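You operate a simulated robot arm through the tools that you are given. There is no shell and no other tool. Be economical: measure what you need, move in short steps, check, and stop when the job is done.

Carry out the task below with a simulated robot arm. There is one attempt and no reset: what you move stays moved.

Task
Fetch the teal toy block and stand it on top of the tub of stew.

The check looks at the end state, three seconds after you hand in, the way a careful person would. Anything else that was tipped, shoved, dropped, spilled or broken makes it a failure.

Robot
A 6-joint arm with a two-finger parallel gripper, fixed in place. Base frame: the origin is at the foot of the arm, x ahead of it, y to its left, z up; the work surface is at about z = 0.76. Readings come in m, rad, newtons and seconds.
With the tool pointing down near the work surface it reaches from about 0.3 to 0.74 m from the base axis. Its first joint turns from -1.152 to 1.152 rad. Payload 2.45 kg.
Tool frame: the origin (TCP) lies between the finger pads and is the grasp point; the fingertips stand 0.024 m ahead of it; z points along the fingers, y is the line along which they close. The gripper opens to 0.068 m. The fingers are 0.017 m wide and 0.01 m thick; the gripper's body (0.04 by 0.07 m) begins 0.041 m behind the TCP.
Orientation is that of the tool frame in the base frame, as a unit quaternion [x, y, z, w]. With the fingers straight down and closing along the base's y, the tool's x points along the base's -x, its y along +y and its z along -z.

Tools
- The arm moves only by the tool step_arm. Its argument "plan" is a list of rows, each a list of 5 numbers: the gripper command, from -1 (shut) to 1 (fully open), values between in proportion, then the shift along the tool's x, y, z in mm, then the turn about the tool's z in rad. In form: [[claw, tx, ty, tz, twist], ...]. A call has 1 to 10 rows; each row is the pose to reach, as a shift and turn from the pose commanded when the call began, along the tool's axes at that moment. Rows are played at 5 a second. More than 0.05 m and 0.15 rad between two rows, or a gripper value outside its range, and nothing of the call is played. Where a pose cannot be reached the arm comes as near as it can. A force on the tool above 40 N (or 10 N above the force at the start of the call, whichever is more), or a blocked arm, ends the call early, and 0.2 s more pass. The fingers move at their own pace (about 0.108 m/s each) and stop on an object; they squeeze with about 25 N. The grip force told is the motor's: it shows also when the fingers shut on nothing. Time passes only in rows, and 0.2 s behind the last, so rows that repeat a pose let the fingers close. It gives the time, the measured TCP pose, the force on the tool (base axes), the opening and the grip force at its end, in the units of the frame above (readings bear some noise), and new pictures: "views" is both (left out), scene, wrist or none.
- Cameras (640 x 400 px; columns grow to the right, rows downward): "scene" is fixed at [0.1758, 0.4342, 1.4488]; the picture's right is [-0.58, -0.82, 0.00], its down [-0.58, 0.41, -0.71] and it looks along [0.58, -0.41, -0.71] (base axes); focal length 340 px, centre (320, 200). "wrist" rides on the gripper at [0.084, 0.011, -0.075] in the tool frame; the picture's right is [-0.13, 0.99, 0.00], its down [-0.60, -0.08, -0.79] and it looks along [-0.79, -0.10, 0.61] (tool axes); focal length 251 px, centre (320, 200). There is no depth. A picture from a camera that has moved, and an enlarged one, comes with that camera's place and axes in the base frame and with its lens.
- zoom(camera, box): a new picture of the part [left, top, right, bottom] of that camera's present view, enlarged. It takes no simulated time.
- hand_in(): hands the job in; it is judged then, once.

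Go step by step. Nothing tells you positions but the pictures and the camera data: compare them with the known pose of the tool, close in by small moves and look again before you grip or let go. The budget is 90 turns and 170 pictures, counting those below and the enlarged ones. Unless the task says otherwise, let go and move clear before handing in, and close with one line.

The tools are called after "Emit:" as name(argument=value, ...) on one line, values as JSON. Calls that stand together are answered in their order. step_arm: Moves the arm, as the interface text tells. Its arguments: {"type":"object","properties":{"plan":{"type":"array"},"views":{"type":"string","enum":["both","scene","wrist","none"]}},"required":["plan"]} The other tools are called the same way: zoom (camera, box) takes an enlarged picture of a part of a camera's view; hand_in () hands the job in.

At the start:

```text
clock: 0.0
tcp_pos: [0.4351, 0.0358, 1.1113]
orientation: [0.0, 1.0, 0.0, 0.0]
contact_force: [0.2, -0.5, -1.0]
width: 0.068
finger_force: 0.2
```

scene: 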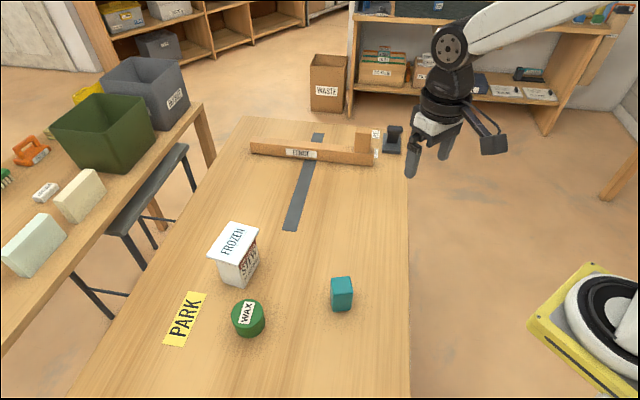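
wrist: 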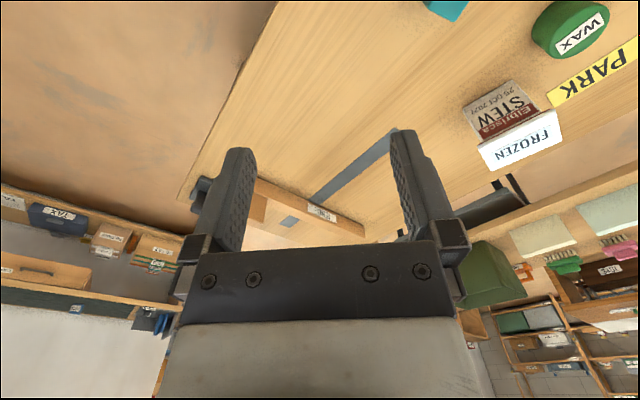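

I see the teal block near (0.46, 0.18) and the white-lidded stew tub near (0.67, 0.32). I'll enlarge both for a closer look before moving.

Emit:
zoom(camera="scene", box=[190, 210, 290, 300])

Emit:
zoom(camera="scene", box=[300, 260, 380, 325])

```text
4.44 times, centred on (240, 255) of scene
camera zoom: at [0.1758, 0.4342, 1.4488], right [-0.58, -0.82, 0.0], down [-0.58, 0.41, -0.71], along [0.58, -0.41, -0.71], focal length 1512 px, centre (676, -44)
```

zoom: 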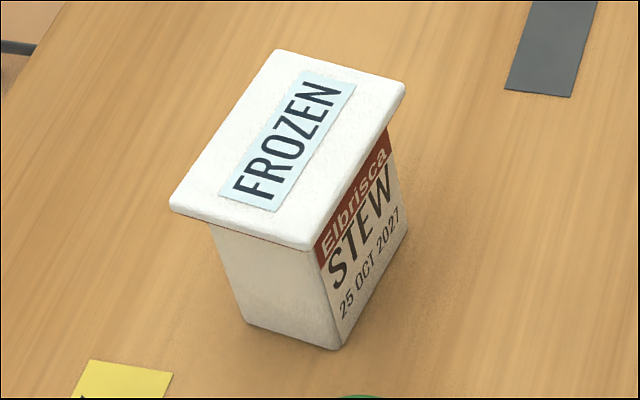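

```text
6.15 times, centred on (340, 292) of scene
camera zoom: at [0.1758, 0.4342, 1.4488], right [-0.58, -0.82, 0.0], down [-0.58, 0.41, -0.71], along [0.58, -0.41, -0.71], focal length 2093 px, centre (197, -369)
```

zoom: 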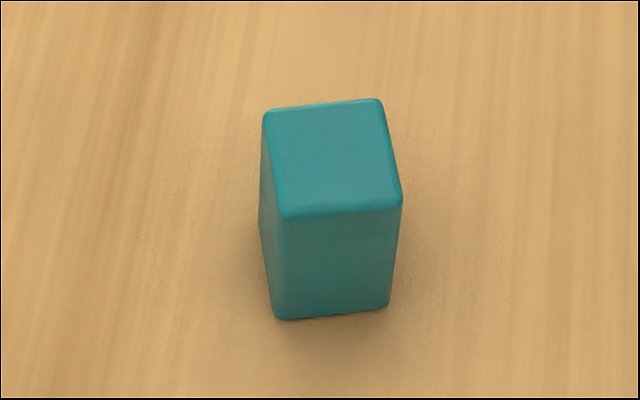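

The block is about 39 mm square and 68 mm tall, centred near (0.4525, 0.183) and turned about -28°. The tub lid's top is at about z = 0.874, centred near (0.647, 0.326). I'll move to above the block with the fingers turned to match it.

Emit:
step_arm(plan=[[1, -3, 24.5, 33, 0.08], [1, -6, 49, 66, 0.16], [1, -9, 73.5, 99, 0.245], [1, -12, 98, 132, 0.33], [1, -15, 122.5, 165, 0.41], [1, -17.4, 146.9, 196, 0.49], [1, -17.4, 146.9, 196, 0.49]])

```text
clock: 1.6
tcp_pos: [0.4522, 0.183, 0.9102]
orientation: [0.243, 0.97, 0.001, -0.001]
contact_force: [0.3, 0.0, -0.5]
width: 0.0683
finger_force: 0.0
camera wrist: at [0.383, 0.2315, 0.9869], right [0.58, 0.81, 0.0], down [0.5, -0.35, 0.79], along [0.64, -0.46, -0.61], focal length 251 px, centre (320, 200)
```

scene: 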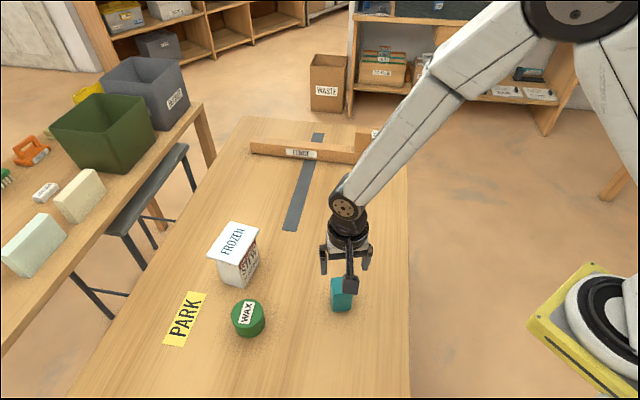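
wrist: 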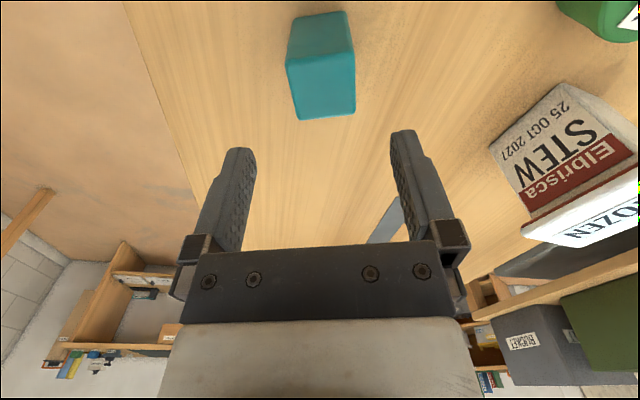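

The block's top face appears in the wrist view where I predicted it, at (321, 87), so the alignment is right. I'll descend now, leaving the fingers open.

Emit:
step_arm(plan=[[1, 0, 0, 35, 0], [1, 0, 0, 70, 0], [1, 0, 0, 95, 0], [1, 0, 0, 107, 0], [1, 0, 0, 107, 0]])

```text
clock: 2.8
tcp_pos: [0.4512, 0.1818, 0.8072]
orientation: [0.243, 0.97, 0.0, 0.0]
contact_force: [-0.2, -0.4, 0.2]
width: 0.0678
finger_force: 0.0
camera wrist: at [0.3829, 0.2317, 0.882], right [0.58, 0.81, 0.0], down [0.5, -0.35, 0.79], along [0.65, -0.46, -0.61], focal length 251 px, centre (320, 200)
```

scene: 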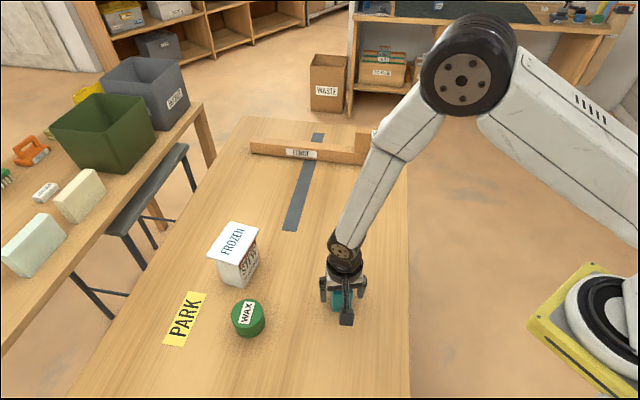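
wrist: 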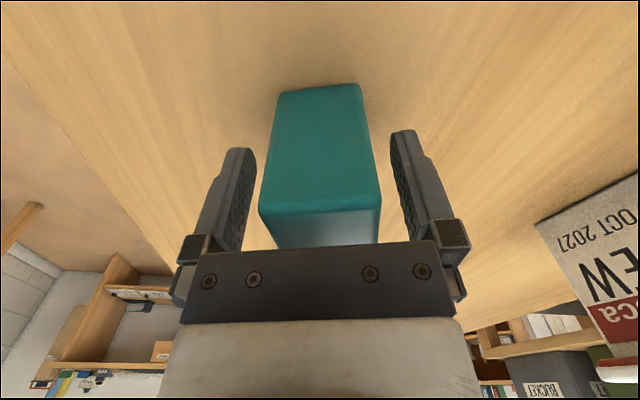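

The block sits centred between the fingers. I'll close the gripper and lift a little.

Emit:
step_arm(plan=[[-1, 0, 0, 0, 0], [-1, 0, 0, 0, 0], [-1, 0, 0, 0, 0], [-1, 0, 0, 0, 0], [-1, 0, 0, -20, 0], [-1, 0, 0, -50, 0], [-1, 0, 0, -50, 0]])

```text
clock: 4.4
tcp_pos: [0.452, 0.1808, 0.8563]
orientation: [0.242, 0.97, 0.0, -0.001]
contact_force: [0.1, 0.1, -1.1]
width: 0.0416
finger_force: 24.9
camera wrist: at [0.3834, 0.2317, 0.9333], right [0.58, 0.81, 0.0], down [0.5, -0.35, 0.79], along [0.65, -0.46, -0.61], focal length 251 px, centre (320, 200)
```

scene: 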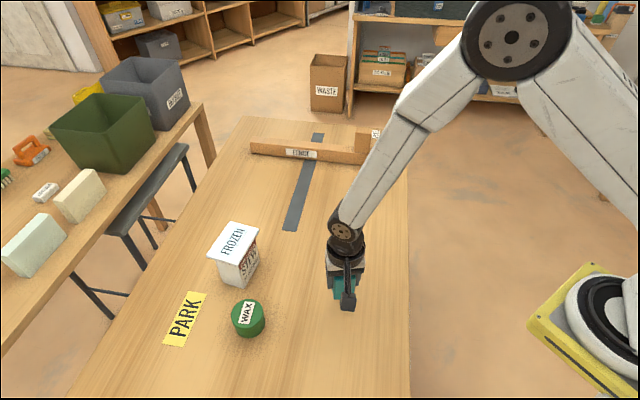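
wrist: 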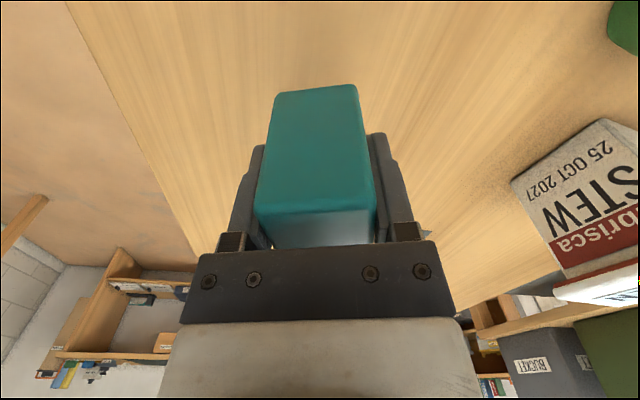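

The block is held. I'll raise it well clear and then carry it over the tub lid.

Emit:
step_arm(plan=[[-1, 0, 0, -40, 0], [-1, 0, 0, -80, 0], [-1, 0, 0, -120, 0], [-1, 0, 0, -135, 0]], views="none")

Emit:
step_arm(plan=[[-1, -13, 27.4, 0, 0], [-1, -26, 54.8, 0, 0], [-1, -39, 82.2, 0, 0], [-1, -52, 109.6, 0, 0], [-1, -65, 137, 0, 0], [-1, -78, 164.5, 0, 0], [-1, -91, 191.9, 0, 0], [-1, -103.9, 219.3, 0, 0], [-1, -103.9, 219.3, 0, 0], [-1, -103.9, 219.3, 0, 0]])

```text
clock: 5.4
tcp_pos: [0.4526, 0.1823, 0.9913]
orientation: [0.243, 0.97, 0.0, 0.0]
contact_force: [-0.2, 0.1, -0.7]
width: 0.0415
finger_force: 24.8
```

```text
clock: 7.6
tcp_pos: [0.6469, 0.3257, 0.9919]
orientation: [0.244, 0.97, 0.0, -0.001]
contact_force: [0.7, -0.3, -0.7]
width: 0.0415
finger_force: 25.2
camera wrist: at [0.5773, 0.3745, 1.0676], right [0.58, 0.81, 0.0], down [0.5, -0.35, 0.79], along [0.65, -0.46, -0.61], focal length 251 px, centre (320, 200)
```

scene: 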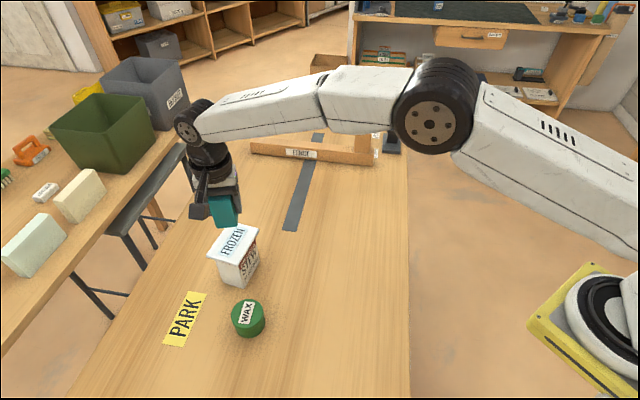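
wrist: 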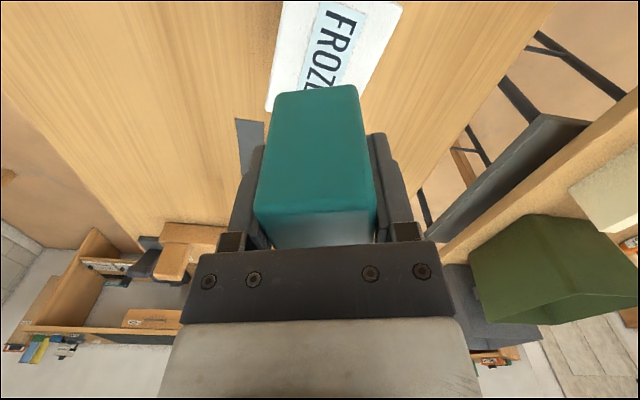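

The lid corner shows up in the wrist view where I predicted it, so its position and height are confirmed. I'll lower to just above the lid and check again.

Emit:
step_arm(plan=[[-1, 0, 0, 25, 0], [-1, 0, 0, 45, 0], [-1, 0, 0, 58, 0], [-1, 0, 0, 58, 0]])

Emit:
zoom(camera="scene", box=[180, 180, 290, 300])

```text
clock: 8.6
tcp_pos: [0.6461, 0.3255, 0.9326]
orientation: [0.243, 0.97, -0.001, 0.0]
contact_force: [0.8, 0.1, -1.0]
width: 0.042
finger_force: 24.6
camera wrist: at [0.578, 0.3747, 1.0092], right [0.58, 0.81, 0.0], down [0.5, -0.35, 0.79], along [0.65, -0.46, -0.61], focal length 251 px, centre (320, 200)
```

scene: 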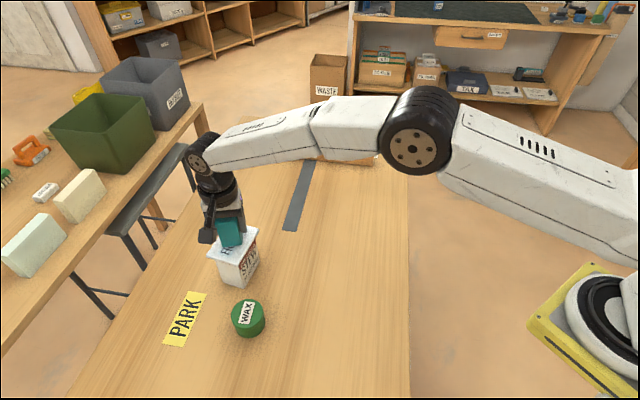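
wrist: 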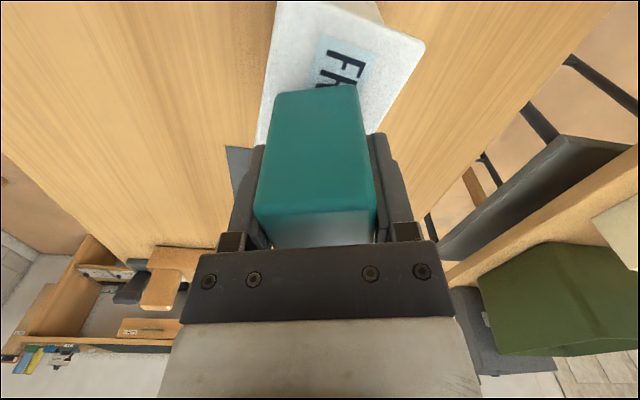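

```text
3.33 times, centred on (235, 240) of scene
camera zoom: at [0.1758, 0.4342, 1.4488], right [-0.58, -0.82, 0.0], down [-0.58, 0.41, -0.71], along [0.58, -0.41, -0.71], focal length 1134 px, centre (603, 67)
```

zoom: 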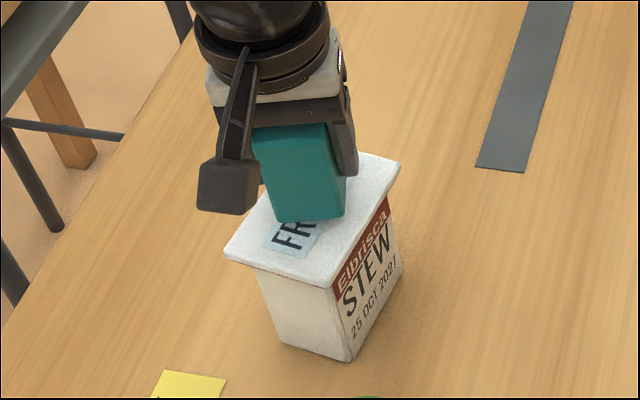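

The block is over the middle of the lid with roughly 15 mm to go. I'll lower in small steps and watch the force.

Emit:
step_arm(plan=[[-1, 0, 0, 4, 0], [-1, 0, 0, 8, 0], [-1, 0, 0, 8, 0]], views="none")

Emit:
zoom(camera="scene", box=[180, 180, 290, 300])

```text
clock: 9.4
tcp_pos: [0.6477, 0.3252, 0.926]
orientation: [0.243, 0.97, 0.0, 0.0]
contact_force: [-0.9, -0.4, -0.8]
width: 0.0416
finger_force: 25.1
```

```text
3.33 times, centred on (235, 240) of scene
camera zoom: at [0.1758, 0.4342, 1.4488], right [-0.58, -0.82, 0.0], down [-0.58, 0.41, -0.71], along [0.58, -0.41, -0.71], focal length 1134 px, centre (603, 67)
```

zoom: 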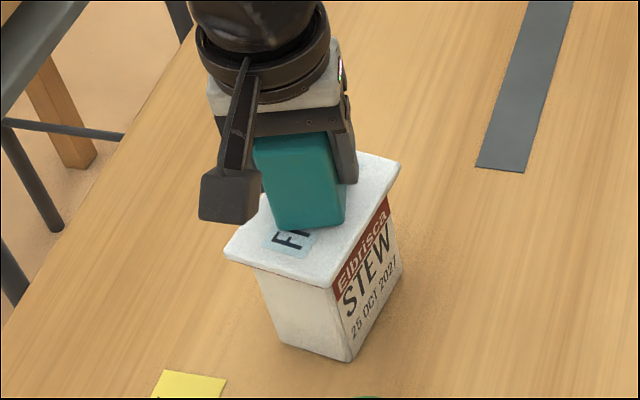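

No contact yet, so I'll keep lowering in 2 mm steps.

Emit:
step_arm(plan=[[-1, 0, 0, 2, 0], [-1, 0, 0, 3, 0], [-1, 0, 0, 3, 0]], views="none")

Emit:
step_arm(plan=[[-1, 0, 0, 2, 0], [-1, 0, 0, 2, 0]], views="none")

Emit:
zoom(camera="scene", box=[200, 200, 270, 270])

```text
clock: 10.2
tcp_pos: [0.6466, 0.3265, 0.9222]
orientation: [0.243, 0.97, -0.001, 0.0]
contact_force: [0.7, 0.7, -0.1]
width: 0.0416
finger_force: 25.0
```

```text
clock: 10.8
tcp_pos: [0.6469, 0.3264, 0.9208]
orientation: [0.242, 0.97, 0.0, 0.0]
contact_force: [1.0, -0.4, 1.6]
width: 0.0417
finger_force: 25.2
```

```text
5.71 times, centred on (235, 235) of scene
camera zoom: at [0.1758, 0.4342, 1.4488], right [-0.58, -0.82, 0.0], down [-0.58, 0.41, -0.71], along [0.58, -0.41, -0.71], focal length 1944 px, centre (806, 0)
```

zoom: 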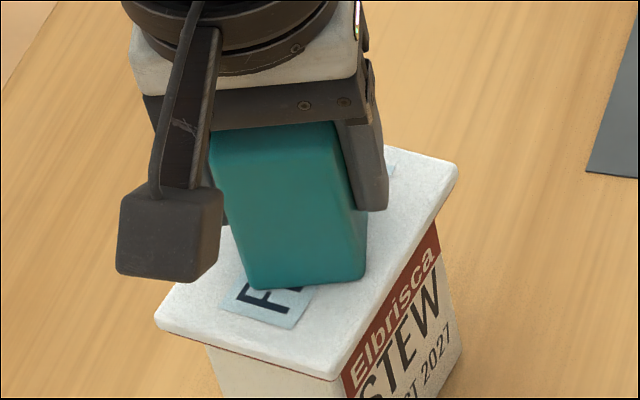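

The vertical force has started to rise, which suggests first contact. I'll go down one more millimetre to confirm.

Emit:
step_arm(plan=[[-1, 0, 0, 1, 0], [-1, 0, 0, 1, 0]], views="none")

```text
clock: 11.4
tcp_pos: [0.6476, 0.3269, 0.9208]
orientation: [0.242, 0.97, 0.0, 0.001]
contact_force: [-2.2, -2.4, 9.1]
width: 0.0414
finger_force: 24.6
```

The 9 N reading confirms contact. I'll back off 1 mm to take off the load, then open the fingers gently.

Emit:
step_arm(plan=[[-1, 0, 0, -1, 0], [0.4, 0, 0, -1, 0], [0.7, 0, 0, -1, 0], [0.9, 0, 0, -1, 0], [0.9, 0, 0, -1, 0]])

Emit:
zoom(camera="scene", box=[180, 180, 290, 300])

```text
clock: 12.6
tcp_pos: [0.646, 0.3268, 0.9215]
orientation: [0.243, 0.97, 0.0, 0.0]
contact_force: [-0.6, -0.3, -1.1]
width: 0.0645
finger_force: 0.2
camera wrist: at [0.578, 0.376, 0.9972], right [0.58, 0.81, 0.0], down [0.5, -0.35, 0.79], along [0.65, -0.46, -0.61], focal length 251 px, centre (320, 200)
```

scene: 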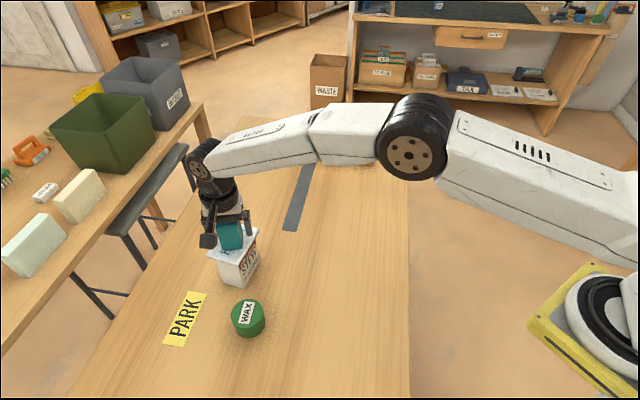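
wrist: 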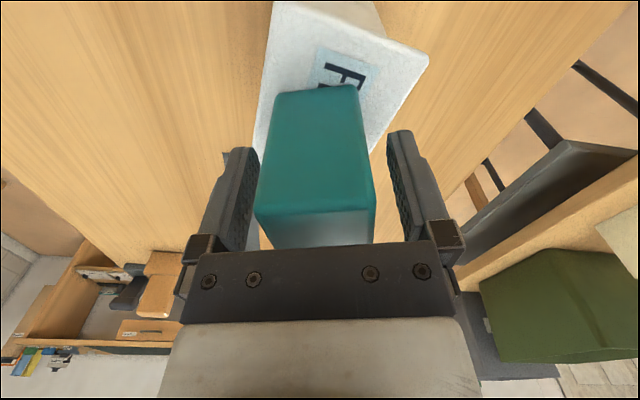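

```text
3.33 times, centred on (235, 240) of scene
camera zoom: at [0.1758, 0.4342, 1.4488], right [-0.58, -0.82, 0.0], down [-0.58, 0.41, -0.71], along [0.58, -0.41, -0.71], focal length 1134 px, centre (603, 67)
```

zoom: 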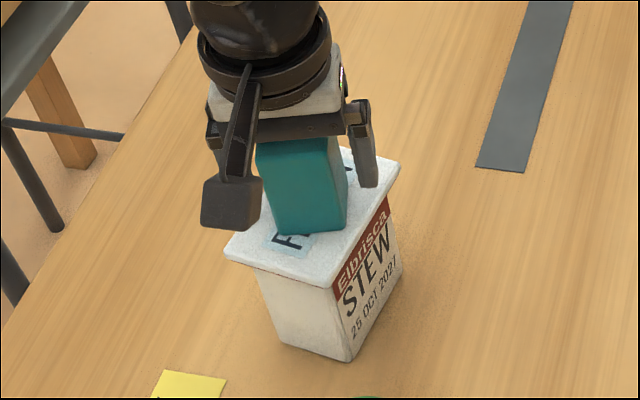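

The block is free, standing on the lid with both fingers clear. I'll go straight up.

Emit:
step_arm(plan=[[0.9, 0, 0, -15, 0], [0.9, 0, 0, -40, 0], [0.9, 0, 0, -75, 0], [0.9, 0, 0, -110, 0], [0.9, 0, 0, -140, 0], [0.9, 10, -35, -150, 0], [0.9, 20, -80, -150, 0], [0.9, 30, -120, -150, 0]])

Emit:
zoom(camera="scene", box=[180, 180, 290, 300])

```text
clock: 14.4
tcp_pos: [0.5622, 0.2365, 1.0726]
orientation: [0.242, 0.97, 0.0, 0.0]
contact_force: [0.1, 0.4, -0.7]
width: 0.0646
finger_force: 0.1
camera wrist: at [0.4936, 0.2852, 1.1487], right [0.58, 0.81, 0.0], down [0.5, -0.35, 0.79], along [0.65, -0.46, -0.61], focal length 251 px, centre (320, 200)
```

scene: 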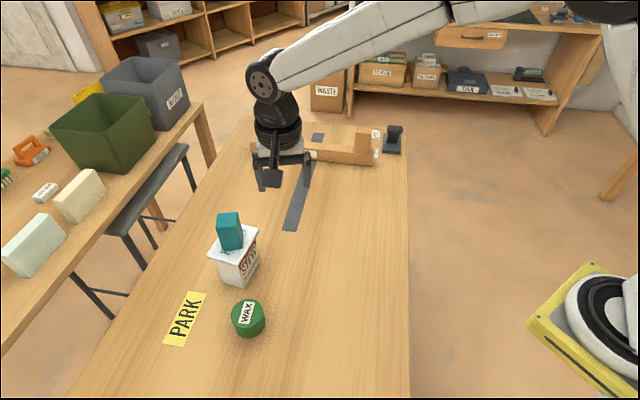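
wrist: 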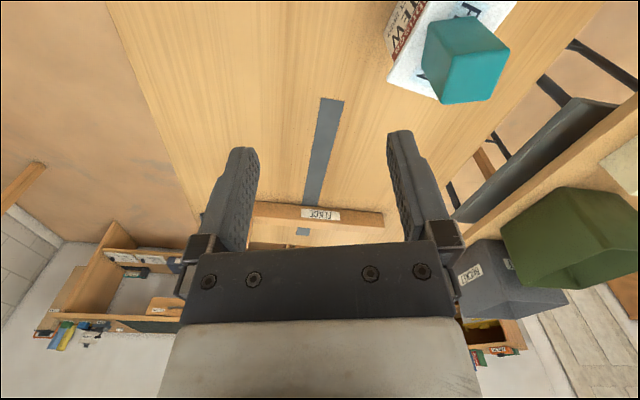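

```text
3.33 times, centred on (235, 240) of scene
camera zoom: at [0.1758, 0.4342, 1.4488], right [-0.58, -0.82, 0.0], down [-0.58, 0.41, -0.71], along [0.58, -0.41, -0.71], focal length 1134 px, centre (603, 67)
```

zoom: 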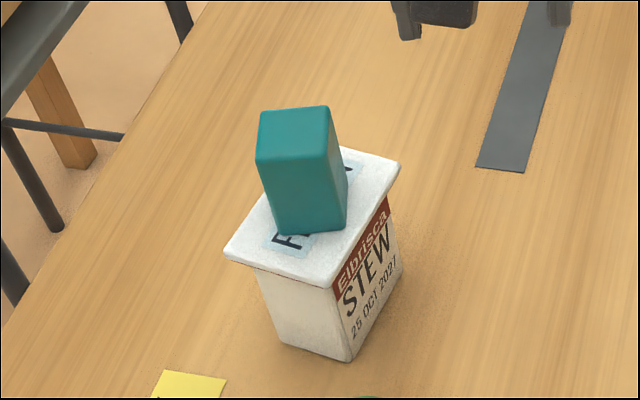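

The block stands upright in the middle of the stew tub's lid, the tub hasn't moved, and the arm is clear. I'm handing in.

Emit:
hand_in()

```text
The job is handed in.
```

The teal block is standing upright on the lid of the stew tub, and nothing else on the table was disturbed.
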